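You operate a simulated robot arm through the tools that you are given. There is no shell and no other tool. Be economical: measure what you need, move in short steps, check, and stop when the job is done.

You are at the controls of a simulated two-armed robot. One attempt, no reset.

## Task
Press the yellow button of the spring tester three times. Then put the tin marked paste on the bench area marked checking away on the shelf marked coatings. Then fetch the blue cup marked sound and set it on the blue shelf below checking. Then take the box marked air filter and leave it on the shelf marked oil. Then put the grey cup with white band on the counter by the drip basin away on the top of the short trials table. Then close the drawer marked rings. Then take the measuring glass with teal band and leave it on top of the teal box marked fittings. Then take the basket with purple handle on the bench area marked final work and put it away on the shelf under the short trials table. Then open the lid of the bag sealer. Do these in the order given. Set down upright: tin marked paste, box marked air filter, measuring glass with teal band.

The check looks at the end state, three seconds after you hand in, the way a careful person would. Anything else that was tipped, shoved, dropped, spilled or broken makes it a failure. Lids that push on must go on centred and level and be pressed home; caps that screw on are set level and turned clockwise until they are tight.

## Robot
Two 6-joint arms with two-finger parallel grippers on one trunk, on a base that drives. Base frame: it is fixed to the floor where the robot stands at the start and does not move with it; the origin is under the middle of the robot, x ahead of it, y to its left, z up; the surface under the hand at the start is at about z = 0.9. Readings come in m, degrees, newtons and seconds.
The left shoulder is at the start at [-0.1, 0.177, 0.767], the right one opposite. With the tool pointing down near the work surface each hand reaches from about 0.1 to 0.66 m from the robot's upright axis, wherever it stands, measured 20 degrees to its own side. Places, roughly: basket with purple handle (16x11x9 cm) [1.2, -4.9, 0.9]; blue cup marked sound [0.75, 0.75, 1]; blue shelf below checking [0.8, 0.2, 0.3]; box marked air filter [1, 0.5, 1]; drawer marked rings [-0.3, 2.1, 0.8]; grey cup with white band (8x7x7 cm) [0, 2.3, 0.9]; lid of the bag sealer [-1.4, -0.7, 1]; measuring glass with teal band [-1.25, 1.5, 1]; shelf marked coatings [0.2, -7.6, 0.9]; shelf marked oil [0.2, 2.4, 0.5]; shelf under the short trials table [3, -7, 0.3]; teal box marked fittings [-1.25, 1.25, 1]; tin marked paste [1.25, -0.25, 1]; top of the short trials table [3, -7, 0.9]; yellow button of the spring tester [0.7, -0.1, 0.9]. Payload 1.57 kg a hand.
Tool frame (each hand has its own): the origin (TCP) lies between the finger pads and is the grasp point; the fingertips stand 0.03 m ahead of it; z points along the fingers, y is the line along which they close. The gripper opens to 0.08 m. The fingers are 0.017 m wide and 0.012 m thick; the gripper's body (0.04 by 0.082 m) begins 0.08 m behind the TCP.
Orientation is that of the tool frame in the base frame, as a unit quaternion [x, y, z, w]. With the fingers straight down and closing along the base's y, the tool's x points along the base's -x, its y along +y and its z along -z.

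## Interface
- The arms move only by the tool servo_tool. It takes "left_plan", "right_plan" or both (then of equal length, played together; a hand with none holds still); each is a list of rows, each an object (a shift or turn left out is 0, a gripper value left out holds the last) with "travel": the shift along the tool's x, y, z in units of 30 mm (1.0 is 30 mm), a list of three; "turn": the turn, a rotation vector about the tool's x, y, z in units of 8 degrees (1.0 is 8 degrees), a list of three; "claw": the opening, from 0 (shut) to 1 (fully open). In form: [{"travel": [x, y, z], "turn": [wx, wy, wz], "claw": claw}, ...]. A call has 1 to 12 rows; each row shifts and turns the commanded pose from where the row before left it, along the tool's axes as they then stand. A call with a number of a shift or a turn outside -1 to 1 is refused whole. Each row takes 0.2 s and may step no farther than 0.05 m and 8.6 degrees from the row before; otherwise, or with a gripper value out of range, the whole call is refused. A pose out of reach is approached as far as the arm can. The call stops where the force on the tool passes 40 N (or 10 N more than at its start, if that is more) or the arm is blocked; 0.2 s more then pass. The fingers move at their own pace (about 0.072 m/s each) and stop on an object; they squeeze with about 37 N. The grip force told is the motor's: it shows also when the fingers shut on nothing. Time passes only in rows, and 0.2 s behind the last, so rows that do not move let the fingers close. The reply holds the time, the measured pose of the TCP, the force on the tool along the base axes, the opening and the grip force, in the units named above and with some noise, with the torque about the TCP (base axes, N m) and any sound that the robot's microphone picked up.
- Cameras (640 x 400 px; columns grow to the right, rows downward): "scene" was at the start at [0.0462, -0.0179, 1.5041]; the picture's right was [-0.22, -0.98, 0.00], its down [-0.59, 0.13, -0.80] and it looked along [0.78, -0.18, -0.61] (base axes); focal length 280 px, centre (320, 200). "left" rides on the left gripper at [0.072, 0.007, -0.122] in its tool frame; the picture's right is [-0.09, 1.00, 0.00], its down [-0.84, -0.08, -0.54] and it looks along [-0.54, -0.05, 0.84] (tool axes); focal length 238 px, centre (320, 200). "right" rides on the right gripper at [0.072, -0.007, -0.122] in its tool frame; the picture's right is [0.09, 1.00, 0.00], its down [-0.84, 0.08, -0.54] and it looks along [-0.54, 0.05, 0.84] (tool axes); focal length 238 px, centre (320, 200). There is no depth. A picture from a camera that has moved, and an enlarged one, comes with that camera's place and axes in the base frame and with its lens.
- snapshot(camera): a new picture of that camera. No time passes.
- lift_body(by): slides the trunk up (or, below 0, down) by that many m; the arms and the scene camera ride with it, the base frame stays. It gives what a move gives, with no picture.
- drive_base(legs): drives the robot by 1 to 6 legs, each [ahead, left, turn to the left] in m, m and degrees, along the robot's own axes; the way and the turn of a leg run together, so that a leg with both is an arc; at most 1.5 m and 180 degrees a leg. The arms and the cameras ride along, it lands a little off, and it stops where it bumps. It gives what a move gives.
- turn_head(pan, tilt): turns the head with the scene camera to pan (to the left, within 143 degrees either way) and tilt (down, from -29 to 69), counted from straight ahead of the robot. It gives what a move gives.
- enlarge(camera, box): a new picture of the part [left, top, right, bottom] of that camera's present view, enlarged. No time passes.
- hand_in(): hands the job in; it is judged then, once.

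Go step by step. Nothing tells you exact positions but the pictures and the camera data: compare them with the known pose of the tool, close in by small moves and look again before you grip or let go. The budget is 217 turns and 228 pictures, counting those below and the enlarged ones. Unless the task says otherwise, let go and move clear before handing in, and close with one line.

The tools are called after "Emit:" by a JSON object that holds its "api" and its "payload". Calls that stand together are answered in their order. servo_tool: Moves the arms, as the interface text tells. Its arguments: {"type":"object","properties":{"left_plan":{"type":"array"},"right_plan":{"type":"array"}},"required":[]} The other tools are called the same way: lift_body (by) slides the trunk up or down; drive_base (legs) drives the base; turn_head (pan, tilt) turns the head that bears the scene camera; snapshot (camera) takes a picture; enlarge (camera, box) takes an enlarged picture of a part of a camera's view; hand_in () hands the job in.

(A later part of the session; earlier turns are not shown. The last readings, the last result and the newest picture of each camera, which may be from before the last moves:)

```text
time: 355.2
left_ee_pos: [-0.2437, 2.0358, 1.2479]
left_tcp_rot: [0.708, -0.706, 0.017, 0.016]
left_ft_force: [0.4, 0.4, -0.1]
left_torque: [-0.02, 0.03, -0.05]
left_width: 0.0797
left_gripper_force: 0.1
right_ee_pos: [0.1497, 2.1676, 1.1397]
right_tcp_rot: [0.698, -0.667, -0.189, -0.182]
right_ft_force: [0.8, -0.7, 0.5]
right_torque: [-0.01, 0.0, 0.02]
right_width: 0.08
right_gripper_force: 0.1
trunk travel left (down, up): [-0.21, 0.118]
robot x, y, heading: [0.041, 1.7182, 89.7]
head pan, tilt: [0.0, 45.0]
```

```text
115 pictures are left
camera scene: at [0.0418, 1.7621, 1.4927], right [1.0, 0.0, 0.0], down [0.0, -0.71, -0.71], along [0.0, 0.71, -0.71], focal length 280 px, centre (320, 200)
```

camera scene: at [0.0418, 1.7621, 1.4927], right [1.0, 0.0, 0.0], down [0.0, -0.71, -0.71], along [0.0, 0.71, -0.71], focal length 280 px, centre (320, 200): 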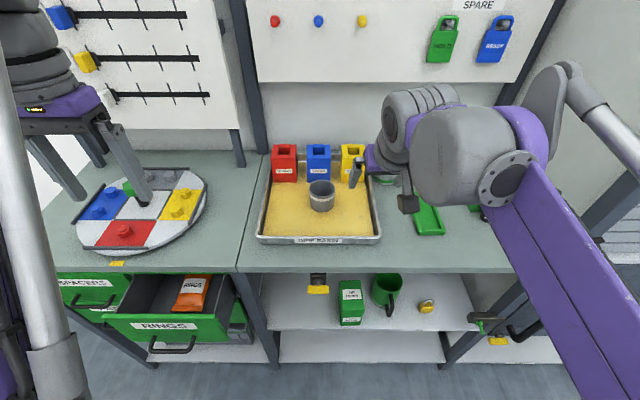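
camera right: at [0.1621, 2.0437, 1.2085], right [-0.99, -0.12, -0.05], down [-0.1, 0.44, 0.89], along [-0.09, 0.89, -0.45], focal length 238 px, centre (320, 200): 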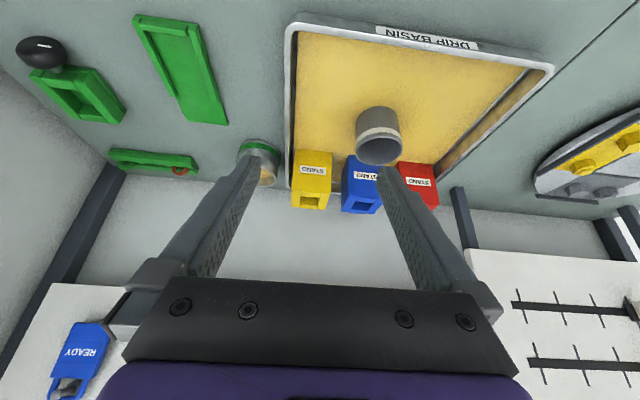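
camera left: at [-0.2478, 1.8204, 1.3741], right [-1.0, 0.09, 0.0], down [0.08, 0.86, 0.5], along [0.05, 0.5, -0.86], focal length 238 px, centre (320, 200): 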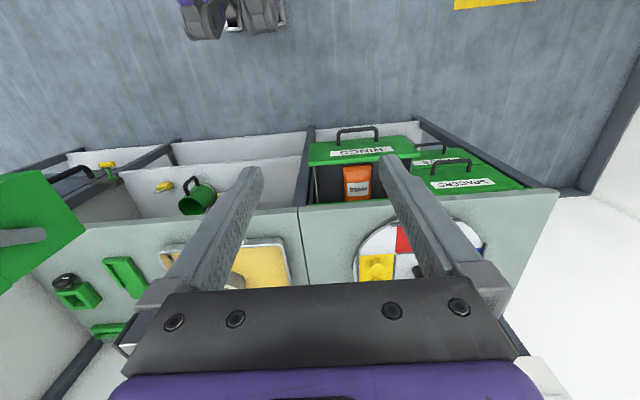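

The cup centre is at [0.046, 2.325], rim z≈0.972. Moving above it.

Emit:
{"api": "servo_tool", "payload": {"right_plan": [{"travel": [-0.73, 0.644, 0.892]}, {"travel": [-0.73, 0.644, 0.892]}, {"travel": [-0.73, 0.644, 0.892]}, {"travel": [-0.73, 0.644, 0.892]}, {"travel": [-0.73, 0.644, 0.892]}, {}]}}

Emit:
{"api": "snapshot", "payload": {"camera": "right"}}

Emit:
{"api": "enlarge", "payload": {"camera": "scene", "box": [250, 110, 410, 250]}}

```text
time: 356.6
left_ee_pos: [-0.2439, 2.0351, 1.249]
left_tcp_rot: [0.708, -0.706, 0.017, 0.016]
left_ft_force: [0.7, -0.7, 0.2]
left_torque: [-0.02, 0.0, -0.04]
left_width: 0.0799
left_gripper_force: 0.1
right_ee_pos: [0.0441, 2.3267, 1.0801]
right_tcp_rot: [0.698, -0.666, -0.189, -0.182]
right_ft_force: [0.1, -0.2, 0.2]
right_torque: [0.04, -0.02, 0.02]
right_width: 0.0801
right_gripper_force: 0.1
trunk travel left (down, up): [-0.21, 0.118]
robot x, y, heading: [0.0428, 1.7214, 90.2]
head pan, tilt: [0.0, 45.0]
```

```text
114 pictures are left
camera right: at [0.0566, 2.2029, 1.1494], right [-0.99, -0.12, -0.05], down [-0.1, 0.44, 0.89], along [-0.09, 0.89, -0.45], focal length 238 px, centre (320, 200)
```

right: 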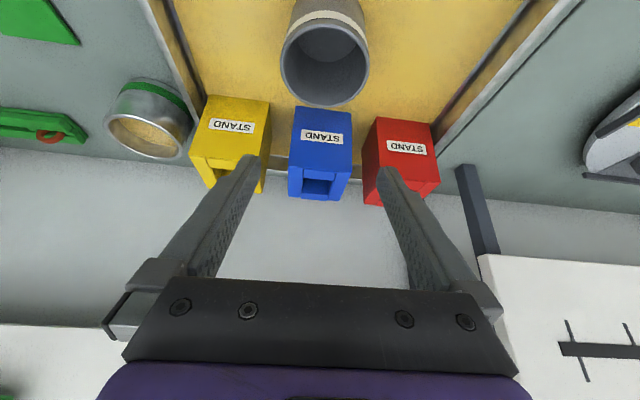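

```text
2.86 times, centred on (330, 180) of scene
camera zoom: at [0.0422, 1.7607, 1.4928], right [1.0, 0.0, 0.0], down [0.0, -0.71, -0.71], along [0.0, 0.71, -0.71], focal length 800 px, centre (291, 257)
```

zoom: 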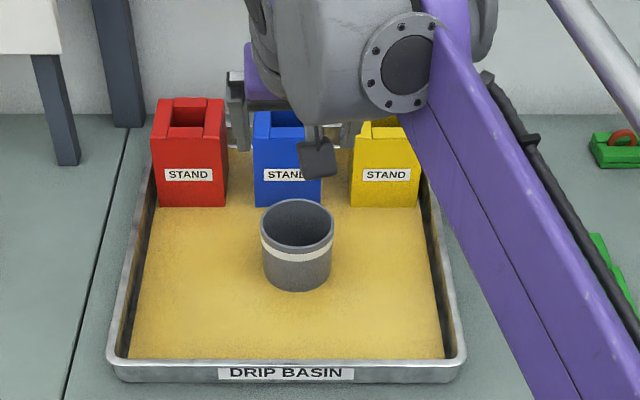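

Emit:
{"api": "servo_tool", "payload": {"right_plan": [{"travel": [0.13, -0.1, -0.077]}, {"travel": [0.535, 0, 0.913]}, {"travel": [0.535, 0, 0.913]}, {"travel": [0.535, 0, 0.913]}, {}]}}

Emit:
{"api": "snapshot", "payload": {"camera": "right"}}

```text
time: 357.8
left_ee_pos: [-0.2436, 2.0355, 1.2483]
left_tcp_rot: [0.708, -0.706, 0.017, 0.017]
left_ft_force: [-0.3, -0.6, 0.6]
left_torque: [0.01, -0.02, -0.01]
left_width: 0.0801
left_gripper_force: 0.0
right_ee_pos: [0.0476, 2.3195, 0.9858]
right_tcp_rot: [0.697, -0.667, -0.19, -0.181]
right_ft_force: [0.1, -0.4, 0.7]
right_torque: [0.0, -0.02, -0.02]
right_width: 0.08
right_gripper_force: 0.0
trunk travel left (down, up): [-0.21, 0.118]
robot x, y, heading: [0.0379, 1.7185, 90.0]
head pan, tilt: [0.0, 45.0]
```

```text
112 pictures are left
camera right: at [0.0601, 2.1955, 1.054], right [-0.99, -0.12, -0.05], down [-0.1, 0.44, 0.89], along [-0.09, 0.89, -0.45], focal length 238 px, centre (320, 200)
```

right: 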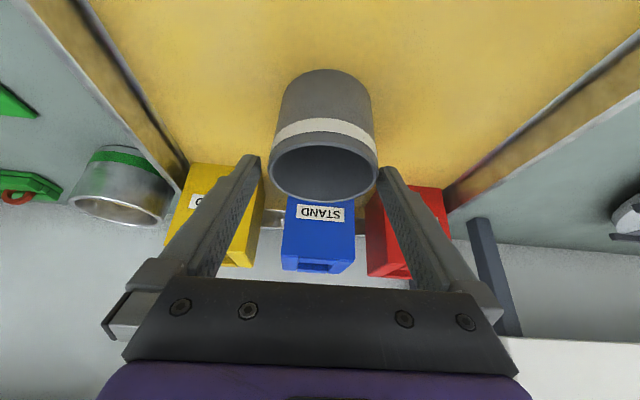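

Emit:
{"api": "servo_tool", "payload": {"right_plan": [{"travel": [0.28, 0, 0.475]}, {"travel": [0.28, 0, 0.475]}, {}]}}

Emit:
{"api": "servo_tool", "payload": {"right_plan": [{"claw": 0.5}, {"claw": 0}, {"claw": 0}, {"claw": 0}]}}

Emit:
{"api": "servo_tool", "payload": {"right_plan": [{"travel": [-0.25, 0, -0.43]}, {"travel": [-0.535, 0, -0.913]}, {"travel": [-0.535, 0, -0.913]}, {"travel": [-0.535, 0, -0.913]}, {}]}}

Emit:
{"api": "snapshot", "payload": {"camera": "right"}}

```text
time: 358.6
left_ee_pos: [-0.2425, 2.0361, 1.2484]
left_tcp_rot: [0.708, -0.706, 0.016, 0.018]
left_ft_force: [0.6, 0.0, 1.2]
left_torque: [0.02, 0.0, 0.01]
left_width: 0.0799
left_gripper_force: 0.0
right_ee_pos: [0.0488, 2.3209, 0.9538]
right_tcp_rot: [0.698, -0.667, -0.189, -0.181]
right_ft_force: [-0.2, -1.2, 0.4]
right_torque: [-0.01, 0.01, 0.0]
right_width: 0.0799
right_gripper_force: 0.1
trunk travel left (down, up): [-0.21, 0.118]
robot x, y, heading: [0.0383, 1.7171, 90.1]
head pan, tilt: [0.0, 45.0]
```

```text
time: 359.6
left_ee_pos: [-0.2429, 2.0362, 1.2493]
left_tcp_rot: [0.708, -0.706, 0.016, 0.016]
left_ft_force: [1.1, 0.3, -0.5]
left_torque: [-0.02, 0.0, 0.0]
left_width: 0.0799
left_gripper_force: 0.0
right_ee_pos: [0.0483, 2.3195, 0.9533]
right_tcp_rot: [0.697, -0.667, -0.189, -0.182]
right_ft_force: [0.6, 0.4, -0.7]
right_torque: [-0.04, 0.0, -0.01]
right_width: 0.069
right_gripper_force: 36.2
trunk travel left (down, up): [-0.21, 0.118]
robot x, y, heading: [0.0417, 1.7206, 90.0]
head pan, tilt: [0.0, 45.0]
```

```text
time: 360.8
left_ee_pos: [-0.2438, 2.0369, 1.249]
left_tcp_rot: [0.708, -0.706, 0.016, 0.017]
left_ft_force: [-0.2, 0.1, -0.6]
left_torque: [0.0, -0.03, -0.03]
left_width: 0.0801
left_gripper_force: 0.1
right_ee_pos: [0.0488, 2.3201, 1.0627]
right_tcp_rot: [0.697, -0.667, -0.189, -0.182]
right_ft_force: [1.0, 0.5, -0.2]
right_torque: [0.02, 0.01, -0.01]
right_width: 0.0691
right_gripper_force: 36.8
trunk travel left (down, up): [-0.21, 0.118]
robot x, y, heading: [0.0405, 1.7173, 90.1]
head pan, tilt: [0.0, 45.0]
```

```text
111 pictures are left
camera right: at [0.0609, 2.1969, 1.1312], right [-0.99, -0.12, -0.05], down [-0.1, 0.44, 0.89], along [-0.09, 0.89, -0.45], focal length 238 px, centre (320, 200)
```

right: 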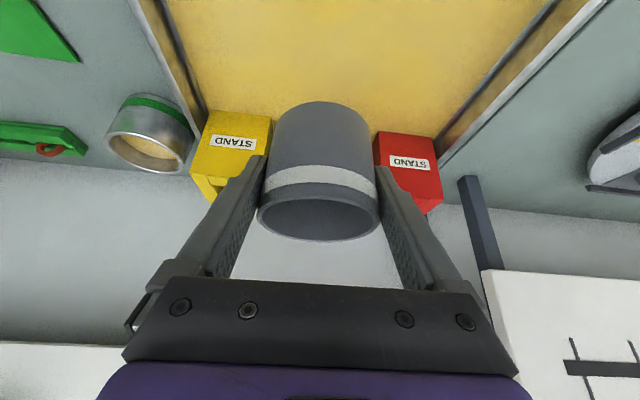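

The cup is held. I'll retract and drive round to the far aisle toward the short trials table.

Emit:
{"api": "servo_tool", "payload": {"right_plan": [{"travel": [0.3, 0, -0.9]}, {"travel": [0.79, 0, -0.85]}, {"travel": [0.79, 0, -0.85]}, {"travel": [0.79, 0, -0.85]}, {"travel": [0.79, 0, -0.85]}, {"travel": [0.79, 0, -0.5]}, {"travel": [0.79, 0, -0.5]}, {}]}}

Emit:
{"api": "drive_base", "payload": {"legs": [[-0.37, 0, 0], [0, 0, -90], [1.45, 0, 0], [0.48, 0, 0], [0, 0, -90]]}}

Emit:
{"api": "turn_head", "payload": {"pan": 0, "tilt": 20}}

Emit:
{"api": "snapshot", "payload": {"camera": "scene"}}

```text
time: 362.6
left_ee_pos: [-0.2442, 2.036, 1.2487]
left_tcp_rot: [-0.707, 0.707, -0.016, -0.017]
left_ft_force: [-0.6, 0.6, -0.3]
left_torque: [0.0, -0.03, -0.01]
left_width: 0.0803
left_gripper_force: 0.1
right_ee_pos: [0.0567, 2.1101, 1.1226]
right_tcp_rot: [0.698, -0.666, -0.189, -0.181]
right_ft_force: [-0.3, 0.1, -1.1]
right_torque: [-0.04, -0.01, 0.01]
right_width: 0.0689
right_gripper_force: 36.9
trunk travel left (down, up): [-0.21, 0.118]
robot x, y, heading: [0.039, 1.7167, 90.0]
head pan, tilt: [0.0, 45.0]
```

```text
time: 381.9
left_ee_pos: [2.2536, 1.0155, 1.2496]
left_tcp_rot: [0.719, 0.694, 0.018, -0.017]
left_ft_force: [0.7, 0.5, -0.4]
left_torque: [0.01, -0.03, -0.04]
left_width: 0.08
left_gripper_force: 0.1
right_ee_pos: [1.9526, 0.9534, 1.1226]
right_tcp_rot: [0.679, 0.685, -0.185, 0.185]
right_ft_force: [-0.3, 0.0, -0.5]
right_torque: [-0.01, 0.0, 0.02]
right_width: 0.0676
right_gripper_force: 37.3
trunk travel left (down, up): [-0.21, 0.118]
robot x, y, heading: [1.9788, 1.3482, -92.2]
head pan, tilt: [0.0, 45.0]
```

```text
time: 382.8
left_ee_pos: [2.2546, 1.0151, 1.2488]
left_tcp_rot: [0.719, 0.694, 0.017, -0.017]
left_ft_force: [0.0, 0.4, 0.5]
left_torque: [0.01, 0.02, 0.0]
left_width: 0.0801
left_gripper_force: 0.1
right_ee_pos: [1.9516, 0.9529, 1.1229]
right_tcp_rot: [0.679, 0.685, -0.185, 0.185]
right_ft_force: [-0.2, -0.2, -0.6]
right_torque: [0.0, 0.01, 0.0]
right_width: 0.0675
right_gripper_force: 37.2
trunk travel left (down, up): [-0.21, 0.118]
robot x, y, heading: [1.9836, 1.3445, -92.1]
head pan, tilt: [0.0, 20.0]
```

```text
110 pictures are left
camera scene: at [1.98, 1.2913, 1.5314], right [-1.0, 0.03, 0.0], down [0.01, 0.34, -0.94], along [-0.03, -0.94, -0.34], focal length 280 px, centre (320, 200)
```

scene: 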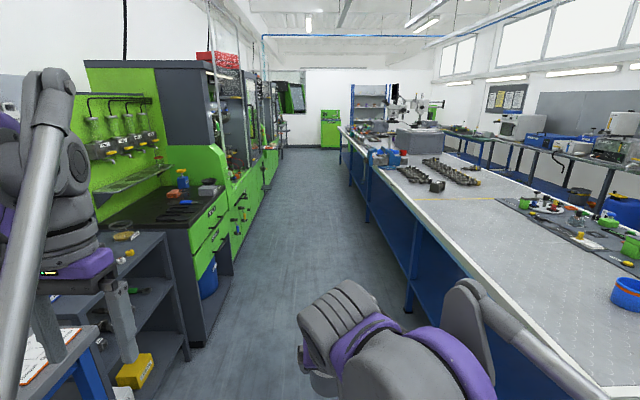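

Aisle is clear. Driving down it.

Emit:
{"api": "drive_base", "payload": {"legs": [[0, 0, 2.1], [1.5, 0, 0], [1.5, 0, 0], [1.5, 0, 0]]}}

Emit:
{"api": "drive_base", "payload": {"legs": [[1.4, 0, 0]]}}

Emit:
{"api": "turn_head", "payload": {"pan": 25, "tilt": 25}}

Emit:
{"api": "snapshot", "payload": {"camera": "scene"}}

```text
time: 404.7
left_ee_pos: [2.4786, -3.4665, 1.2499]
left_tcp_rot: [0.68, 0.732, 0.017, -0.017]
left_ft_force: [0.1, 0.2, 0.2]
left_torque: [-0.01, 0.01, 0.0]
left_width: 0.0799
left_gripper_force: 0.1
right_ee_pos: [2.1833, -3.5618, 1.1216]
right_tcp_rot: [0.641, 0.721, -0.175, 0.195]
right_ft_force: [0.9, 0.1, -0.3]
right_torque: [0.05, 0.02, 0.03]
right_width: 0.0672
right_gripper_force: 36.8
trunk travel left (down, up): [-0.21, 0.118]
robot x, y, heading: [2.1679, -3.1699, -86.1]
head pan, tilt: [0.0, 20.0]
```

```text
time: 411.7
left_ee_pos: [2.5996, -4.851, 1.2485]
left_tcp_rot: [0.674, 0.739, 0.017, -0.018]
left_ft_force: [0.7, 0.6, -0.2]
left_torque: [0.0, -0.04, -0.01]
left_width: 0.08
left_gripper_force: 0.0
right_ee_pos: [2.308, -4.9519, 1.1227]
right_tcp_rot: [0.634, 0.727, -0.173, 0.197]
right_ft_force: [0.2, -0.1, -0.4]
right_torque: [-0.03, 0.0, -0.03]
right_width: 0.0666
right_gripper_force: 37.2
trunk travel left (down, up): [-0.21, 0.118]
robot x, y, heading: [2.2869, -4.5611, -84.6]
head pan, tilt: [0.0, 20.0]
```

```text
time: 412.6
left_ee_pos: [2.5999, -4.8524, 1.2481]
left_tcp_rot: [0.674, 0.738, 0.015, -0.018]
left_ft_force: [0.3, 0.7, 0.3]
left_torque: [0.01, -0.01, 0.03]
left_width: 0.0801
left_gripper_force: 0.0
right_ee_pos: [2.3076, -4.952, 1.1223]
right_tcp_rot: [0.634, 0.728, -0.173, 0.198]
right_ft_force: [-0.9, 0.6, -0.5]
right_torque: [0.04, 0.02, 0.0]
right_width: 0.0668
right_gripper_force: 37.3
trunk travel left (down, up): [-0.21, 0.118]
robot x, y, heading: [2.2867, -4.5616, -84.9]
head pan, tilt: [25.0, 25.0]
```

```text
109 pictures are left
camera scene: at [2.331, -4.6003, 1.5234], right [-0.86, -0.5, 0.0], down [-0.21, 0.36, -0.91], along [0.46, -0.78, -0.42], focal length 280 px, centre (320, 200)
```

scene: 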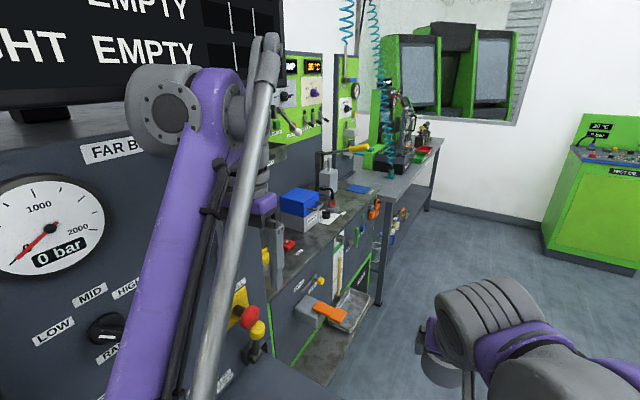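

I drifted close to the machines on the left. I'll sidestep right straight away, correct heading, and check the cup.

Emit:
{"api": "drive_base", "payload": {"legs": [[0, -0.35, 0], [0, 0, -5.1]]}}

Emit:
{"api": "snapshot", "payload": {"camera": "right"}}

Emit:
{"api": "turn_head", "payload": {"pan": 40, "tilt": 25}}

Emit:
{"api": "snapshot", "payload": {"camera": "scene"}}

```text
time: 416.8
left_ee_pos: [2.2173, -4.9105, 1.2487]
left_tcp_rot: [0.704, 0.71, 0.016, -0.017]
left_ft_force: [-0.1, -0.7, 0.5]
left_torque: [0.02, -0.01, 0.02]
left_width: 0.0803
left_gripper_force: 0.0
right_ee_pos: [1.9172, -4.9866, 1.1223]
right_tcp_rot: [0.665, 0.7, -0.181, 0.189]
right_ft_force: [0.0, -1.4, -1.1]
right_torque: [-0.01, 0.01, 0.04]
right_width: 0.0671
right_gripper_force: 37.0
trunk travel left (down, up): [-0.21, 0.118]
robot x, y, heading: [1.9328, -4.5963, -89.6]
head pan, tilt: [25.0, 25.0]
```

```text
108 pictures are left
camera right: at [1.905, -4.8642, 1.1909], right [0.99, 0.13, -0.05], down [0.1, -0.44, 0.89], along [0.1, -0.89, -0.45], focal length 238 px, centre (320, 200)
```

right: 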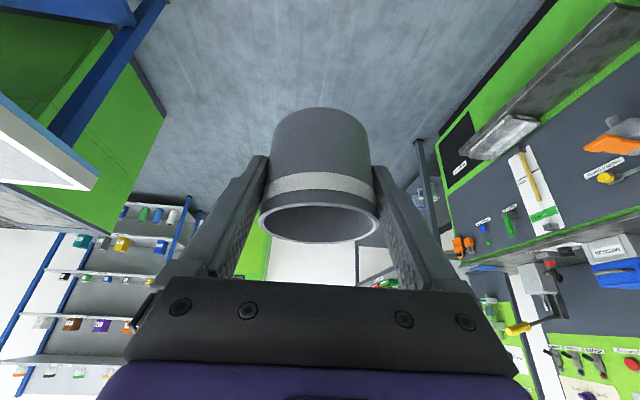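

```text
time: 417.6
left_ee_pos: [2.2173, -4.9111, 1.2489]
left_tcp_rot: [0.703, 0.71, 0.017, -0.017]
left_ft_force: [-0.8, 0.3, 0.4]
left_torque: [0.01, 0.01, 0.01]
left_width: 0.08
left_gripper_force: 0.1
right_ee_pos: [1.9179, -4.9857, 1.1222]
right_tcp_rot: [0.665, 0.699, -0.181, 0.19]
right_ft_force: [0.0, 0.1, -0.4]
right_torque: [-0.02, -0.04, 0.0]
right_width: 0.067
right_gripper_force: 36.9
trunk travel left (down, up): [-0.21, 0.118]
robot x, y, heading: [1.9324, -4.5948, -89.6]
head pan, tilt: [40.0, 25.0]
```

```text
107 pictures are left
camera scene: at [1.9907, -4.6248, 1.5233], right [-0.76, -0.65, 0.0], down [-0.27, 0.32, -0.91], along [0.59, -0.69, -0.42], focal length 280 px, centre (320, 200)
```

scene: 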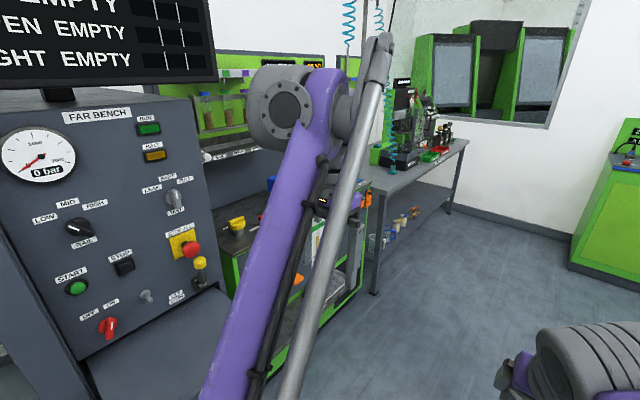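

The cup is fine. The short trials table is ahead-left (front edge x≈2.7, y −6.0…−7.5). I'll drive opposite it and turn to face it.

Emit:
{"api": "drive_base", "payload": {"legs": [[0, 0.05, -0.4], [1.1, 0, 0], [1.0, 0, 0], [0, 0, 90]]}}

Emit:
{"api": "turn_head", "payload": {"pan": 0, "tilt": 30}}

Emit:
{"api": "snapshot", "payload": {"camera": "scene"}}

Emit:
{"api": "snapshot", "payload": {"camera": "left"}}

```text
time: 432.5
left_ee_pos: [2.3467, -6.3638, 1.2494]
left_tcp_rot: [-0.036, 0.999, -0.002, -0.024]
left_ft_force: [-0.4, -0.2, -0.1]
left_torque: [-0.01, -0.01, -0.01]
left_width: 0.08
left_gripper_force: 0.0
right_ee_pos: [2.4418, -6.6574, 1.1224]
right_tcp_rot: [-0.055, 0.964, 0.014, 0.262]
right_ft_force: [-0.4, 0.6, -0.7]
right_torque: [-0.01, 0.01, 0.01]
right_width: 0.0669
right_gripper_force: 36.4
trunk travel left (down, up): [-0.21, 0.118]
robot x, y, heading: [2.051, -6.6665, 4.2]
head pan, tilt: [40.0, 25.0]
```

```text
time: 433.6
left_ee_pos: [2.3466, -6.3632, 1.2488]
left_tcp_rot: [-0.035, 0.999, -0.001, -0.024]
left_ft_force: [0.2, 1.1, -0.7]
left_torque: [-0.02, -0.04, 0.02]
left_width: 0.08
left_gripper_force: 0.1
right_ee_pos: [2.4421, -6.6569, 1.1222]
right_tcp_rot: [-0.056, 0.963, 0.015, 0.262]
right_ft_force: [0.5, -0.4, -0.4]
right_torque: [0.02, -0.01, -0.02]
right_width: 0.0667
right_gripper_force: 37.2
trunk travel left (down, up): [-0.21, 0.118]
robot x, y, heading: [2.0517, -6.6701, 4.2]
head pan, tilt: [0.0, 30.0]
```

```text
106 pictures are left
camera scene: at [2.1024, -6.6644, 1.5154], right [0.07, -1.0, 0.0], down [-0.5, -0.04, -0.87], along [0.86, 0.06, -0.5], focal length 280 px, centre (320, 200)
```

scene: 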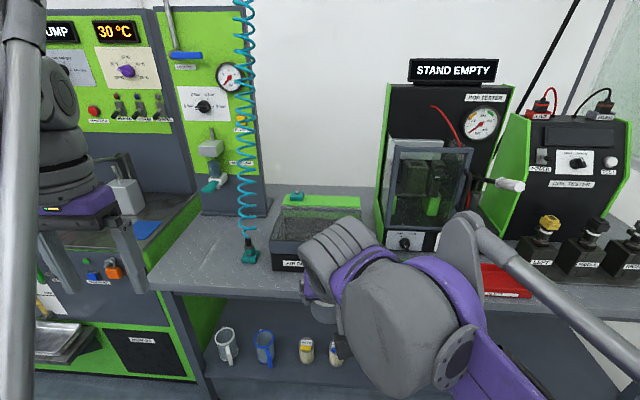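

```text
105 pictures are left
camera left: at [2.2828, -6.3619, 1.3742], right [0.02, 1.0, 0.0], down [0.86, -0.02, 0.5], along [0.5, -0.01, -0.86], focal length 238 px, centre (320, 200)
```

left: 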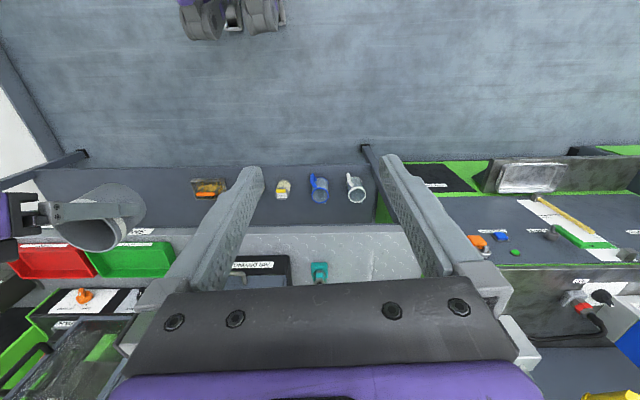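

The free spot on the table top is near its left end, about [2.75, -6.20], left of the hanging air coil. I'll align the robot there.

Emit:
{"api": "drive_base", "payload": {"legs": [[0, 0, -4.2], [0, 0.56, 0], [0.1, 0, 0]]}}

Emit:
{"api": "turn_head", "payload": {"pan": 0, "tilt": 45}}

Emit:
{"api": "snapshot", "payload": {"camera": "scene"}}

Emit:
{"api": "snapshot", "payload": {"camera": "right"}}

```text
time: 440.2
left_ee_pos: [2.4719, -5.8246, 1.249]
left_tcp_rot: [0.002, 1.0, 0.0, -0.023]
left_ft_force: [0.1, 0.0, 0.4]
left_torque: [0.0, 0.01, 0.0]
left_width: 0.0799
left_gripper_force: 0.0
right_ee_pos: [2.5443, -6.1263, 1.1233]
right_tcp_rot: [-0.019, 0.965, 0.004, 0.262]
right_ft_force: [0.4, -0.3, -0.3]
right_torque: [0.0, 0.02, 0.04]
right_width: 0.0665
right_gripper_force: 37.7
trunk travel left (down, up): [-0.21, 0.118]
robot x, y, heading: [2.1538, -6.1072, -0.3]
head pan, tilt: [0.0, 30.0]
```

```text
time: 441.0
left_ee_pos: [2.4727, -5.8254, 1.2481]
left_tcp_rot: [0.002, 1.0, 0.001, -0.024]
left_ft_force: [0.0, -0.9, 0.0]
left_torque: [0.01, 0.0, -0.02]
left_width: 0.0801
left_gripper_force: 0.1
right_ee_pos: [2.5441, -6.1265, 1.1228]
right_tcp_rot: [-0.019, 0.965, 0.005, 0.263]
right_ft_force: [-0.4, 0.8, 0.4]
right_torque: [0.0, 0.01, -0.01]
right_width: 0.0668
right_gripper_force: 37.3
trunk travel left (down, up): [-0.21, 0.118]
robot x, y, heading: [2.1544, -6.111, 0.2]
head pan, tilt: [0.0, 45.0]
```

```text
104 pictures are left
camera scene: at [2.1956, -6.1065, 1.4928], right [0.0, -1.0, 0.0], down [-0.71, 0.0, -0.71], along [0.71, 0.0, -0.71], focal length 280 px, centre (320, 200)
```

scene: 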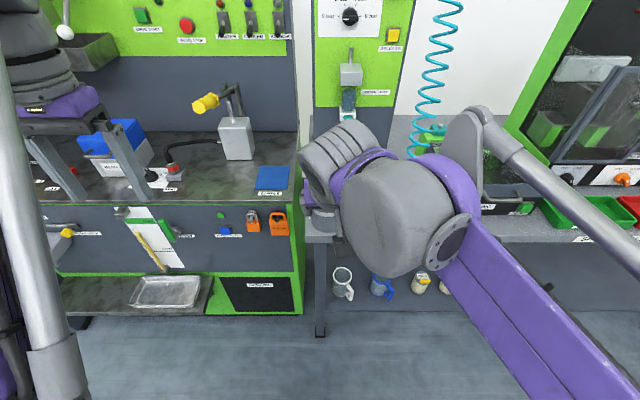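

```text
103 pictures are left
camera right: at [2.4207, -6.1378, 1.191], right [-0.12, 0.99, -0.05], down [0.44, 0.1, 0.89], along [0.89, 0.08, -0.45], focal length 238 px, centre (320, 200)
```

right: 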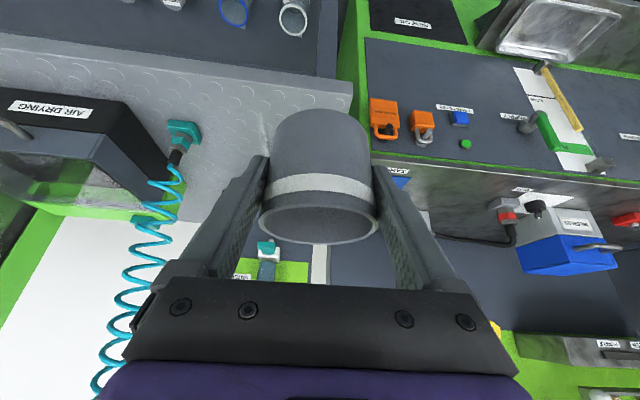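

The gap between the table's left end (y≈-6.08) and the air nozzle (y≈-6.34) is free; the target is y=-6.19. I'll shift the robot left so the forearm stays clear of the coil.

Emit:
{"api": "drive_base", "payload": {"legs": [[0, 0.14, 0]]}}

Emit:
{"api": "servo_tool", "payload": {"right_plan": [{"travel": [0, -1, 0]}, {"travel": [0, -1, 0]}, {"travel": [0, -1, 0]}, {"travel": [0, -1, 0]}, {"travel": [0, -1, 0]}, {"travel": [0, -1, 0]}, {"travel": [0, -0.67, 0]}, {}]}}

Emit:
{"api": "snapshot", "payload": {"camera": "scene"}}

Emit:
{"api": "snapshot", "payload": {"camera": "right"}}

```text
time: 442.9
left_ee_pos: [2.4738, -5.6842, 1.2482]
left_tcp_rot: [0.003, 1.0, 0.0, -0.023]
left_ft_force: [0.5, -0.9, 0.8]
left_torque: [0.04, -0.03, -0.02]
left_width: 0.08
left_gripper_force: 0.1
right_ee_pos: [2.5439, -5.9855, 1.1233]
right_tcp_rot: [-0.019, 0.965, 0.004, 0.262]
right_ft_force: [-1.1, 0.1, -0.5]
right_torque: [-0.02, -0.01, 0.01]
right_width: 0.0666
right_gripper_force: 37.0
trunk travel left (down, up): [-0.21, 0.118]
robot x, y, heading: [2.1519, -5.9636, -0.6]
head pan, tilt: [0.0, 45.0]
```

```text
time: 444.7
left_ee_pos: [2.4732, -5.6854, 1.2491]
left_tcp_rot: [0.004, 1.0, -0.001, -0.024]
left_ft_force: [-0.3, 0.3, 0.3]
left_torque: [0.02, -0.01, -0.05]
left_width: 0.0798
left_gripper_force: 0.1
right_ee_pos: [2.5541, -6.1855, 1.1225]
right_tcp_rot: [-0.018, 0.965, 0.003, 0.262]
right_ft_force: [1.3, -0.9, -0.3]
right_torque: [-0.04, 0.01, -0.01]
right_width: 0.0668
right_gripper_force: 37.3
trunk travel left (down, up): [-0.21, 0.118]
robot x, y, heading: [2.1541, -5.9664, -0.3]
head pan, tilt: [0.0, 45.0]
```

```text
102 pictures are left
camera scene: at [2.1965, -5.9665, 1.4928], right [-0.01, -1.0, 0.0], down [-0.71, 0.0, -0.71], along [0.71, 0.0, -0.71], focal length 280 px, centre (320, 200)
```

scene: 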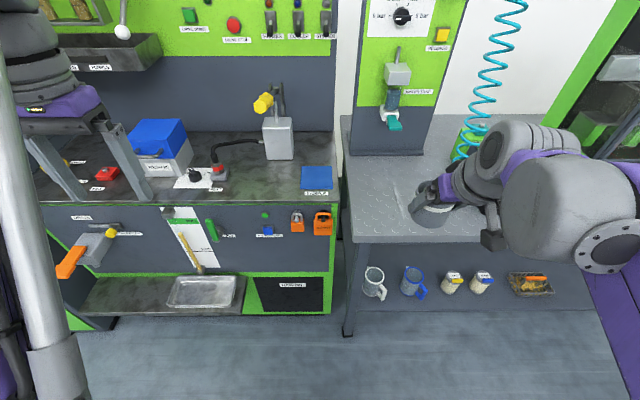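

```text
101 pictures are left
camera right: at [2.4299, -6.1971, 1.1906], right [-0.12, 0.99, -0.05], down [0.44, 0.1, 0.89], along [0.89, 0.08, -0.45], focal length 238 px, centre (320, 200)
```

right: 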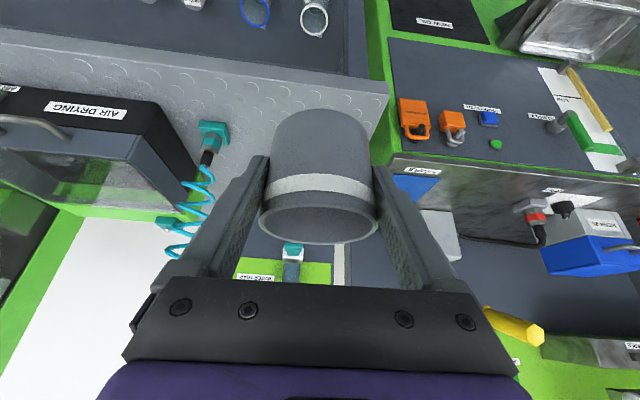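

Clear of the coil. I'll move the cup in over the table at about [2.715, -6.165].

Emit:
{"api": "servo_tool", "payload": {"right_plan": [{"travel": [-0.342, 0.071, 0.933]}, {"travel": [-0.342, 0.071, 0.933]}, {"travel": [-0.342, 0.071, 0.933]}, {"travel": [-0.342, 0.071, 0.933]}, {"travel": [-0.342, 0.071, 0.933]}, {"travel": [-0.342, 0.071, 0.933]}, {"travel": [-0.342, 0.071, 0.933]}, {}]}}

Emit:
{"api": "snapshot", "payload": {"camera": "scene"}}

Emit:
{"api": "snapshot", "payload": {"camera": "right"}}

```text
time: 446.5
left_ee_pos: [2.4739, -5.6856, 1.2487]
left_tcp_rot: [0.004, 1.0, 0.001, -0.024]
left_ft_force: [0.0, 0.5, 1.3]
left_torque: [0.02, -0.02, -0.01]
left_width: 0.0802
left_gripper_force: 0.1
right_ee_pos: [2.711, -6.1662, 0.9899]
right_tcp_rot: [-0.018, 0.965, 0.003, 0.261]
right_ft_force: [-0.5, 0.0, -0.4]
right_torque: [0.02, -0.02, -0.01]
right_width: 0.0666
right_gripper_force: 37.2
trunk travel left (down, up): [-0.21, 0.118]
robot x, y, heading: [2.1538, -5.9692, -0.4]
head pan, tilt: [0.0, 45.0]
```

```text
100 pictures are left
camera scene: at [2.1958, -5.9666, 1.4928], right [-0.01, -1.0, 0.0], down [-0.71, 0.0, -0.71], along [0.71, 0.0, -0.71], focal length 280 px, centre (320, 200)
```

scene: 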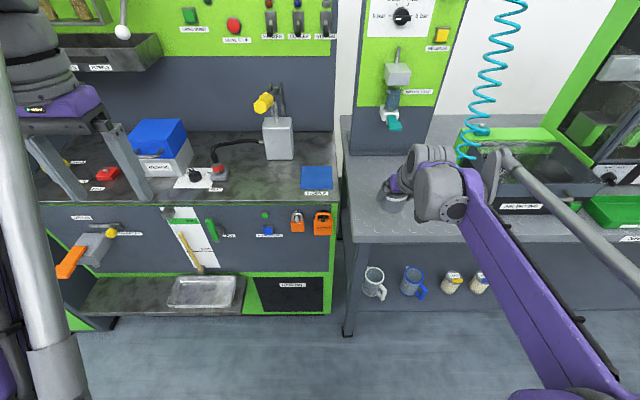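

```text
99 pictures are left
camera right: at [2.5883, -6.1776, 1.0585], right [-0.12, 0.99, -0.05], down [0.44, 0.1, 0.89], along [0.89, 0.08, -0.45], focal length 238 px, centre (320, 200)
```

right: 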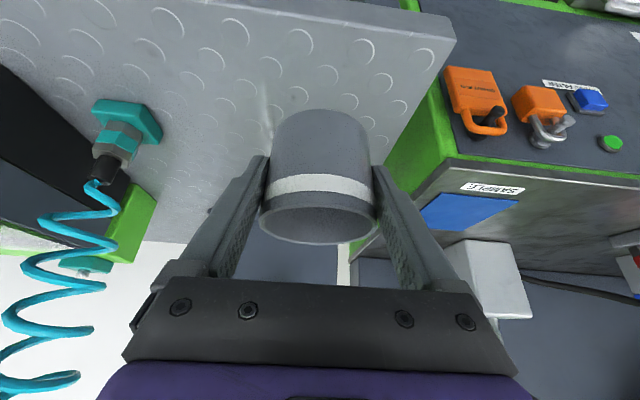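

Emit:
{"api": "servo_tool", "payload": {"right_plan": [{"travel": [0.253, 0, 0.431]}, {"travel": [0.253, 0, 0.431]}, {}]}}

Emit:
{"api": "servo_tool", "payload": {"right_plan": [{"travel": [0.05, 0, 0.086]}, {}]}}

Emit:
{"api": "servo_tool", "payload": {"right_plan": [{"travel": [0.05, 0, 0.086]}, {}]}}

Emit:
{"api": "servo_tool", "payload": {"right_plan": [{"travel": [0.05, 0, 0.086]}, {}]}}

Emit:
{"api": "snapshot", "payload": {"camera": "right"}}

```text
time: 447.3
left_ee_pos: [2.4732, -5.6853, 1.2488]
left_tcp_rot: [0.004, 1.0, 0.001, -0.024]
left_ft_force: [0.1, -0.6, 0.1]
left_torque: [-0.08, -0.01, -0.01]
left_width: 0.0798
left_gripper_force: 0.0
right_ee_pos: [2.7116, -6.1667, 0.961]
right_tcp_rot: [-0.018, 0.965, 0.004, 0.262]
right_ft_force: [-0.5, 0.0, -0.7]
right_torque: [0.04, -0.01, 0.0]
right_width: 0.0666
right_gripper_force: 37.3
trunk travel left (down, up): [-0.21, 0.118]
robot x, y, heading: [2.1531, -5.9693, -0.3]
head pan, tilt: [0.0, 45.0]
```

```text
time: 447.9
left_ee_pos: [2.4739, -5.6844, 1.2501]
left_tcp_rot: [0.003, 1.0, 0.0, -0.024]
left_ft_force: [0.5, 0.3, -0.9]
left_torque: [0.03, 0.02, -0.01]
left_width: 0.0797
left_gripper_force: 0.1
right_ee_pos: [2.7125, -6.1671, 0.9571]
right_tcp_rot: [-0.018, 0.965, 0.004, 0.262]
right_ft_force: [-0.4, 0.2, -0.5]
right_torque: [0.02, 0.0, -0.03]
right_width: 0.0669
right_gripper_force: 36.5
trunk travel left (down, up): [-0.21, 0.118]
robot x, y, heading: [2.1531, -5.9673, -0.5]
head pan, tilt: [0.0, 45.0]
```

```text
time: 448.5
left_ee_pos: [2.4738, -5.6855, 1.2497]
left_tcp_rot: [0.004, 1.0, 0.001, -0.023]
left_ft_force: [0.3, -0.4, 0.4]
left_torque: [0.04, 0.0, 0.02]
left_width: 0.0797
left_gripper_force: 0.1
right_ee_pos: [2.7105, -6.1668, 0.9541]
right_tcp_rot: [-0.018, 0.965, 0.004, 0.262]
right_ft_force: [0.4, 0.4, -0.5]
right_torque: [-0.01, -0.03, 0.0]
right_width: 0.0665
right_gripper_force: 36.9
trunk travel left (down, up): [-0.21, 0.118]
robot x, y, heading: [2.1522, -5.9691, -0.6]
head pan, tilt: [0.0, 45.0]
```

```text
time: 449.1
left_ee_pos: [2.474, -5.686, 1.2481]
left_tcp_rot: [0.003, 1.0, 0.0, -0.024]
left_ft_force: [0.2, -0.4, -0.7]
left_torque: [0.04, -0.01, 0.02]
left_width: 0.0802
left_gripper_force: 0.1
right_ee_pos: [2.7123, -6.166, 0.9508]
right_tcp_rot: [-0.018, 0.965, 0.004, 0.262]
right_ft_force: [-0.5, 0.2, 0.1]
right_torque: [0.0, 0.0, -0.01]
right_width: 0.0668
right_gripper_force: 36.6
trunk travel left (down, up): [-0.21, 0.118]
robot x, y, heading: [2.1543, -5.9657, -0.2]
head pan, tilt: [0.0, 45.0]
```

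```text
98 pictures are left
camera right: at [2.5891, -6.1781, 1.0194], right [-0.12, 0.99, -0.05], down [0.44, 0.1, 0.89], along [0.89, 0.08, -0.45], focal length 238 px, centre (320, 200)
```

right: 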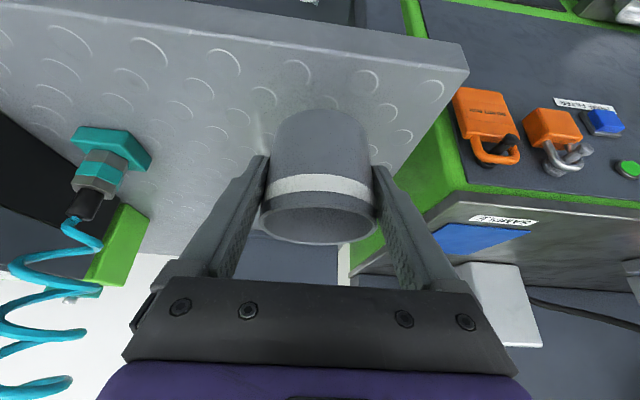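

Emit:
{"api": "servo_tool", "payload": {"right_plan": [{"travel": [0.05, 0, 0.086]}, {}]}}

Emit:
{"api": "servo_tool", "payload": {"right_plan": [{"travel": [0.035, 0, 0.058]}, {}]}}

Emit:
{"api": "servo_tool", "payload": {"right_plan": [{"travel": [0.035, 0, 0.058]}, {}]}}

```text
time: 449.7
left_ee_pos: [2.473, -5.6855, 1.2483]
left_tcp_rot: [0.004, 1.0, 0.0, -0.024]
left_ft_force: [-0.6, 0.1, 0.0]
left_torque: [-0.01, 0.02, -0.02]
left_width: 0.0798
left_gripper_force: 0.0
right_ee_pos: [2.7107, -6.1664, 0.9487]
right_tcp_rot: [-0.018, 0.965, 0.005, 0.262]
right_ft_force: [-0.4, -0.3, -0.3]
right_torque: [-0.01, 0.05, 0.01]
right_width: 0.0668
right_gripper_force: 37.3
trunk travel left (down, up): [-0.21, 0.118]
robot x, y, heading: [2.1522, -5.9673, -0.5]
head pan, tilt: [0.0, 45.0]
```

```text
time: 450.3
left_ee_pos: [2.4735, -5.6859, 1.2482]
left_tcp_rot: [0.004, 1.0, 0.0, -0.024]
left_ft_force: [-0.2, 0.0, 0.6]
left_torque: [0.0, -0.01, 0.01]
left_width: 0.0801
left_gripper_force: 0.1
right_ee_pos: [2.712, -6.1654, 0.9464]
right_tcp_rot: [-0.018, 0.965, 0.004, 0.263]
right_ft_force: [-0.5, 0.3, -0.4]
right_torque: [0.0, -0.01, -0.01]
right_width: 0.0666
right_gripper_force: 36.8
trunk travel left (down, up): [-0.21, 0.118]
robot x, y, heading: [2.1531, -5.9687, -0.4]
head pan, tilt: [0.0, 45.0]
```

```text
time: 450.9
left_ee_pos: [2.4731, -5.6845, 1.2496]
left_tcp_rot: [0.004, 1.0, 0.0, -0.024]
left_ft_force: [-0.1, 0.3, -0.1]
left_torque: [0.01, 0.0, 0.03]
left_width: 0.08
left_gripper_force: 0.1
right_ee_pos: [2.7109, -6.1651, 0.9439]
right_tcp_rot: [-0.018, 0.965, 0.004, 0.263]
right_ft_force: [0.3, 0.7, -1.8]
right_torque: [0.02, 0.01, -0.01]
right_width: 0.0666
right_gripper_force: 37.2
trunk travel left (down, up): [-0.21, 0.118]
robot x, y, heading: [2.1563, -5.9665, -0.1]
head pan, tilt: [0.0, 45.0]
```

Emit:
{"api": "servo_tool", "payload": {"right_plan": [{"travel": [0.035, 0, 0.058]}, {}]}}

Emit:
{"api": "servo_tool", "payload": {"right_plan": [{"travel": [0.035, 0, 0.058]}, {}]}}

Emit:
{"api": "servo_tool", "payload": {"right_plan": [{"travel": [0.035, 0, 0.058]}, {}]}}

Emit:
{"api": "snapshot", "payload": {"camera": "right"}}

Emit:
{"api": "enlarge", "payload": {"camera": "scene", "box": [340, 120, 500, 250]}}

```text
time: 451.5
left_ee_pos: [2.4738, -5.6867, 1.2486]
left_tcp_rot: [0.003, 1.0, -0.001, -0.023]
left_ft_force: [-0.5, 0.8, 0.2]
left_torque: [0.01, -0.04, 0.01]
left_width: 0.0799
left_gripper_force: 0.0
right_ee_pos: [2.7114, -6.1658, 0.9421]
right_tcp_rot: [-0.019, 0.965, 0.004, 0.262]
right_ft_force: [-0.4, -0.1, -0.7]
right_torque: [0.01, 0.01, 0.0]
right_width: 0.0667
right_gripper_force: 37.4
trunk travel left (down, up): [-0.21, 0.118]
robot x, y, heading: [2.154, -5.969, -0.5]
head pan, tilt: [0.0, 45.0]
```

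```text
time: 452.1
left_ee_pos: [2.4728, -5.6848, 1.2476]
left_tcp_rot: [0.003, 1.0, 0.0, -0.023]
left_ft_force: [-0.1, -0.4, 1.0]
left_torque: [0.02, -0.01, -0.02]
left_width: 0.08
left_gripper_force: 0.0
right_ee_pos: [2.7118, -6.1656, 0.9395]
right_tcp_rot: [-0.018, 0.965, 0.004, 0.262]
right_ft_force: [-0.4, -0.4, -0.1]
right_torque: [0.02, -0.01, 0.0]
right_width: 0.0666
right_gripper_force: 37.1
trunk travel left (down, up): [-0.21, 0.118]
robot x, y, heading: [2.1553, -5.968, -0.5]
head pan, tilt: [0.0, 45.0]
```

```text
time: 452.7
left_ee_pos: [2.474, -5.6853, 1.2488]
left_tcp_rot: [0.004, 1.0, 0.0, -0.024]
left_ft_force: [-0.3, 0.0, -0.2]
left_torque: [0.0, -0.01, -0.03]
left_width: 0.0798
left_gripper_force: 0.0
right_ee_pos: [2.7123, -6.1666, 0.9372]
right_tcp_rot: [-0.018, 0.965, 0.005, 0.263]
right_ft_force: [0.2, -0.7, -0.4]
right_torque: [0.02, 0.0, 0.04]
right_width: 0.0664
right_gripper_force: 37.1
trunk travel left (down, up): [-0.21, 0.118]
robot x, y, heading: [2.1548, -5.9671, -0.4]
head pan, tilt: [0.0, 45.0]
```

```text
97 pictures are left
camera right: at [2.5887, -6.177, 1.0065], right [-0.12, 0.99, -0.05], down [0.44, 0.1, 0.89], along [0.89, 0.08, -0.45], focal length 238 px, centre (320, 200)
```

right: 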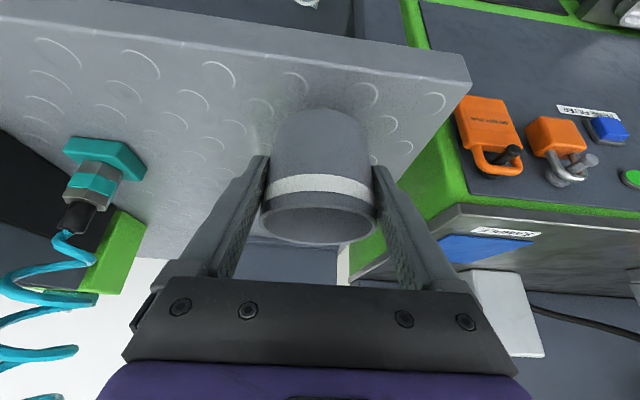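

```text
3.08 times, centred on (420, 185) of scene
camera zoom: at [2.1965, -5.9666, 1.4928], right [-0.01, -1.0, 0.0], down [-0.71, 0.0, -0.71], along [0.71, 0.0, -0.71], focal length 861 px, centre (12, 246)
```

zoom: 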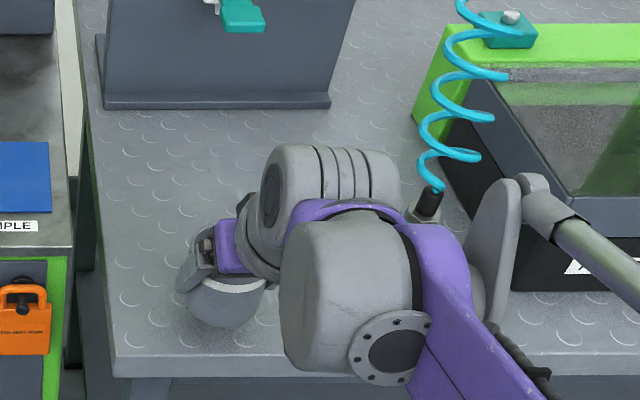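

Emit:
{"api": "servo_tool", "payload": {"right_plan": [{"travel": [0.035, 0, 0.058]}, {}]}}

Emit:
{"api": "servo_tool", "payload": {"right_plan": [{"travel": [0.035, 0, 0.058]}, {}]}}

Emit:
{"api": "servo_tool", "payload": {"right_plan": [{"travel": [0.035, 0, 0.058]}, {}]}}

Emit:
{"api": "servo_tool", "payload": {"right_plan": [{"travel": [0.035, 0, 0.058]}, {}]}}

```text
time: 453.3
left_ee_pos: [2.4729, -5.6856, 1.2498]
left_tcp_rot: [0.004, 1.0, -0.001, -0.024]
left_ft_force: [-0.2, 0.8, 0.4]
left_torque: [0.01, 0.01, -0.01]
left_width: 0.0798
left_gripper_force: 0.1
right_ee_pos: [2.7115, -6.1655, 0.9354]
right_tcp_rot: [-0.019, 0.965, 0.004, 0.262]
right_ft_force: [-0.5, 0.2, 0.0]
right_torque: [0.0, 0.01, 0.02]
right_width: 0.0667
right_gripper_force: 36.6
trunk travel left (down, up): [-0.21, 0.118]
robot x, y, heading: [2.1504, -5.9701, -0.4]
head pan, tilt: [0.0, 45.0]
```

```text
time: 453.9
left_ee_pos: [2.4744, -5.6848, 1.2495]
left_tcp_rot: [0.003, 1.0, 0.0, -0.024]
left_ft_force: [0.4, -0.8, 0.1]
left_torque: [-0.02, 0.03, -0.02]
left_width: 0.08
left_gripper_force: 0.0
right_ee_pos: [2.7132, -6.167, 0.9325]
right_tcp_rot: [-0.018, 0.965, 0.004, 0.261]
right_ft_force: [0.2, 1.1, -0.8]
right_torque: [-0.01, 0.01, 0.0]
right_width: 0.0667
right_gripper_force: 37.3
trunk travel left (down, up): [-0.21, 0.118]
robot x, y, heading: [2.1513, -5.9678, -0.4]
head pan, tilt: [0.0, 45.0]
```

```text
time: 454.5
left_ee_pos: [2.4739, -5.6857, 1.2494]
left_tcp_rot: [0.004, 1.0, 0.0, -0.023]
left_ft_force: [0.2, 0.3, -0.4]
left_torque: [-0.01, -0.02, 0.0]
left_width: 0.08
left_gripper_force: 0.2
right_ee_pos: [2.7122, -6.1658, 0.9312]
right_tcp_rot: [-0.017, 0.965, 0.004, 0.263]
right_ft_force: [0.5, 1.2, -0.9]
right_torque: [0.01, -0.01, -0.02]
right_width: 0.0669
right_gripper_force: 37.3
trunk travel left (down, up): [-0.21, 0.118]
robot x, y, heading: [2.1554, -5.9682, -0.4]
head pan, tilt: [0.0, 45.0]
```

```text
time: 455.1
left_ee_pos: [2.4738, -5.6857, 1.2488]
left_tcp_rot: [0.003, 1.0, 0.0, -0.023]
left_ft_force: [-0.3, -0.1, -0.6]
left_torque: [0.0, -0.02, -0.01]
left_width: 0.0799
left_gripper_force: 0.0
right_ee_pos: [2.7116, -6.1659, 0.9301]
right_tcp_rot: [-0.019, 0.965, 0.004, 0.262]
right_ft_force: [0.5, 0.2, -0.2]
right_torque: [0.01, -0.01, 0.02]
right_width: 0.0666
right_gripper_force: 36.5
trunk travel left (down, up): [-0.21, 0.118]
robot x, y, heading: [2.1521, -5.9665, -0.5]
head pan, tilt: [0.0, 45.0]
```

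The table seems lower than 0.9. I'll keep descending in small steps.

Emit:
{"api": "servo_tool", "payload": {"right_plan": [{"travel": [0.05, 0, 0.086]}, {"travel": [0.05, 0, 0.086]}, {}]}}

Emit:
{"api": "servo_tool", "payload": {"right_plan": [{"travel": [0.05, 0, 0.086]}, {"travel": [0.05, 0, 0.086]}, {}]}}

Emit:
{"api": "servo_tool", "payload": {"right_plan": [{"travel": [0.05, 0, 0.086]}, {"travel": [0.05, 0, 0.086]}, {}]}}

Emit:
{"api": "snapshot", "payload": {"camera": "right"}}

```text
time: 455.9
left_ee_pos: [2.4738, -5.6853, 1.2495]
left_tcp_rot: [0.003, 1.0, 0.0, -0.023]
left_ft_force: [-0.7, -0.1, -0.2]
left_torque: [0.01, -0.04, 0.02]
left_width: 0.0798
left_gripper_force: 0.1
right_ee_pos: [2.7117, -6.1661, 0.9251]
right_tcp_rot: [-0.018, 0.965, 0.004, 0.263]
right_ft_force: [-0.4, -0.1, -1.0]
right_torque: [0.04, 0.01, -0.05]
right_width: 0.0665
right_gripper_force: 37.0
trunk travel left (down, up): [-0.21, 0.118]
robot x, y, heading: [2.1532, -5.9672, -0.2]
head pan, tilt: [0.0, 45.0]
```

```text
time: 456.7
left_ee_pos: [2.4736, -5.6865, 1.2495]
left_tcp_rot: [0.004, 1.0, 0.0, -0.023]
left_ft_force: [-0.2, 0.3, 0.3]
left_torque: [0.02, 0.01, -0.02]
left_width: 0.0798
left_gripper_force: 0.1
right_ee_pos: [2.7122, -6.1656, 0.9167]
right_tcp_rot: [-0.018, 0.965, 0.004, 0.262]
right_ft_force: [0.3, -0.7, -0.8]
right_torque: [-0.01, 0.01, 0.02]
right_width: 0.0666
right_gripper_force: 36.8
trunk travel left (down, up): [-0.21, 0.118]
robot x, y, heading: [2.1558, -5.9674, -0.0]
head pan, tilt: [0.0, 45.0]
```

```text
time: 457.5
left_ee_pos: [2.4743, -5.6853, 1.2498]
left_tcp_rot: [0.003, 1.0, 0.0, -0.023]
left_ft_force: [-0.1, -0.6, 0.3]
left_torque: [0.01, -0.01, -0.01]
left_width: 0.0799
left_gripper_force: 0.0
right_ee_pos: [2.7108, -6.1659, 0.9125]
right_tcp_rot: [-0.018, 0.965, 0.004, 0.262]
right_ft_force: [-0.8, 0.1, -0.1]
right_torque: [-0.02, 0.05, 0.03]
right_width: 0.0666
right_gripper_force: 36.9
trunk travel left (down, up): [-0.21, 0.118]
robot x, y, heading: [2.1524, -5.9673, -0.6]
head pan, tilt: [0.0, 45.0]
```

```text
95 pictures are left
camera right: at [2.5894, -6.1774, 0.98], right [-0.12, 0.99, -0.05], down [0.44, 0.1, 0.89], along [0.89, 0.08, -0.45], focal length 238 px, centre (320, 200)
```

right: 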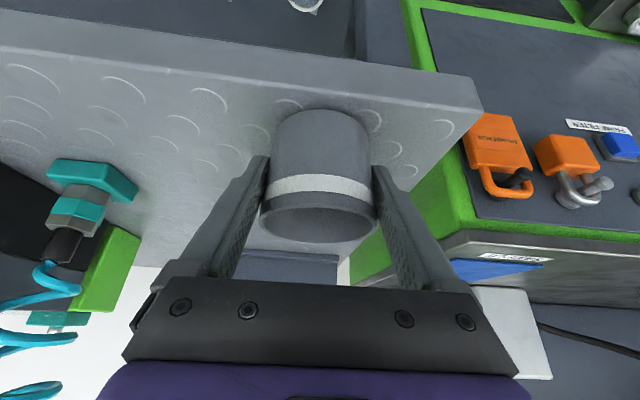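

Emit:
{"api": "servo_tool", "payload": {"right_plan": [{"travel": [0.05, 0, 0.086]}, {}]}}

Emit:
{"api": "servo_tool", "payload": {"right_plan": [{"travel": [0.05, 0, 0.086]}, {}]}}

Emit:
{"api": "servo_tool", "payload": {"right_plan": [{"travel": [0.05, 0, 0.086]}, {}]}}

Emit:
{"api": "servo_tool", "payload": {"right_plan": [{"travel": [0.035, 0, 0.058]}, {}]}}

```text
time: 458.1
left_ee_pos: [2.4735, -5.6859, 1.2496]
left_tcp_rot: [0.004, 1.0, -0.001, -0.024]
left_ft_force: [0.1, -1.0, -0.5]
left_torque: [0.0, 0.03, -0.03]
left_width: 0.0798
left_gripper_force: 0.0
right_ee_pos: [2.7118, -6.1662, 0.9088]
right_tcp_rot: [-0.018, 0.965, 0.004, 0.261]
right_ft_force: [0.5, 0.0, -1.0]
right_torque: [0.0, -0.02, 0.0]
right_width: 0.0665
right_gripper_force: 37.0
trunk travel left (down, up): [-0.21, 0.118]
robot x, y, heading: [2.15, -5.9674, -0.6]
head pan, tilt: [0.0, 45.0]
```

```text
time: 458.7
left_ee_pos: [2.4727, -5.6855, 1.2501]
left_tcp_rot: [0.004, 1.0, 0.0, -0.023]
left_ft_force: [0.9, -0.6, 0.0]
left_torque: [0.0, -0.03, 0.0]
left_width: 0.08
left_gripper_force: 0.0
right_ee_pos: [2.7111, -6.1674, 0.9086]
right_tcp_rot: [-0.018, 0.964, 0.005, 0.264]
right_ft_force: [4.7, -1.1, 18.5]
right_torque: [0.33, -0.81, -0.12]
right_width: 0.0666
right_gripper_force: 37.0
trunk travel left (down, up): [-0.21, 0.118]
robot x, y, heading: [2.1542, -5.9657, -0.4]
head pan, tilt: [0.0, 45.0]
```

```text
time: 459.3
left_ee_pos: [2.4712, -5.6857, 1.2482]
left_tcp_rot: [0.004, 1.0, -0.001, -0.024]
left_ft_force: [0.0, 0.1, -0.4]
left_torque: [-0.01, -0.02, -0.02]
left_width: 0.0799
left_gripper_force: 0.0
right_ee_pos: [2.7094, -6.1674, 0.905]
right_tcp_rot: [-0.017, 0.965, 0.004, 0.263]
right_ft_force: [0.7, -4.6, 28.1]
right_torque: [0.15, -0.25, -0.01]
right_width: 0.0665
right_gripper_force: 36.9
trunk travel left (down, up): [-0.21, 0.118]
robot x, y, heading: [2.1528, -5.9663, -0.5]
head pan, tilt: [0.0, 45.0]
```

```text
time: 459.9
left_ee_pos: [2.4706, -5.6852, 1.2487]
left_tcp_rot: [0.004, 1.0, 0.0, -0.022]
left_ft_force: [0.0, 0.0, 0.5]
left_torque: [0.01, -0.01, -0.04]
left_width: 0.0801
left_gripper_force: 0.0
right_ee_pos: [2.7113, -6.1676, 0.9016]
right_tcp_rot: [-0.017, 0.965, 0.004, 0.263]
right_ft_force: [-2.8, -5.3, 28.1]
right_torque: [0.11, -0.14, -0.05]
right_width: 0.066
right_gripper_force: 37.0
trunk travel left (down, up): [-0.21, 0.118]
robot x, y, heading: [2.1547, -5.969, -0.5]
head pan, tilt: [0.0, 45.0]
```

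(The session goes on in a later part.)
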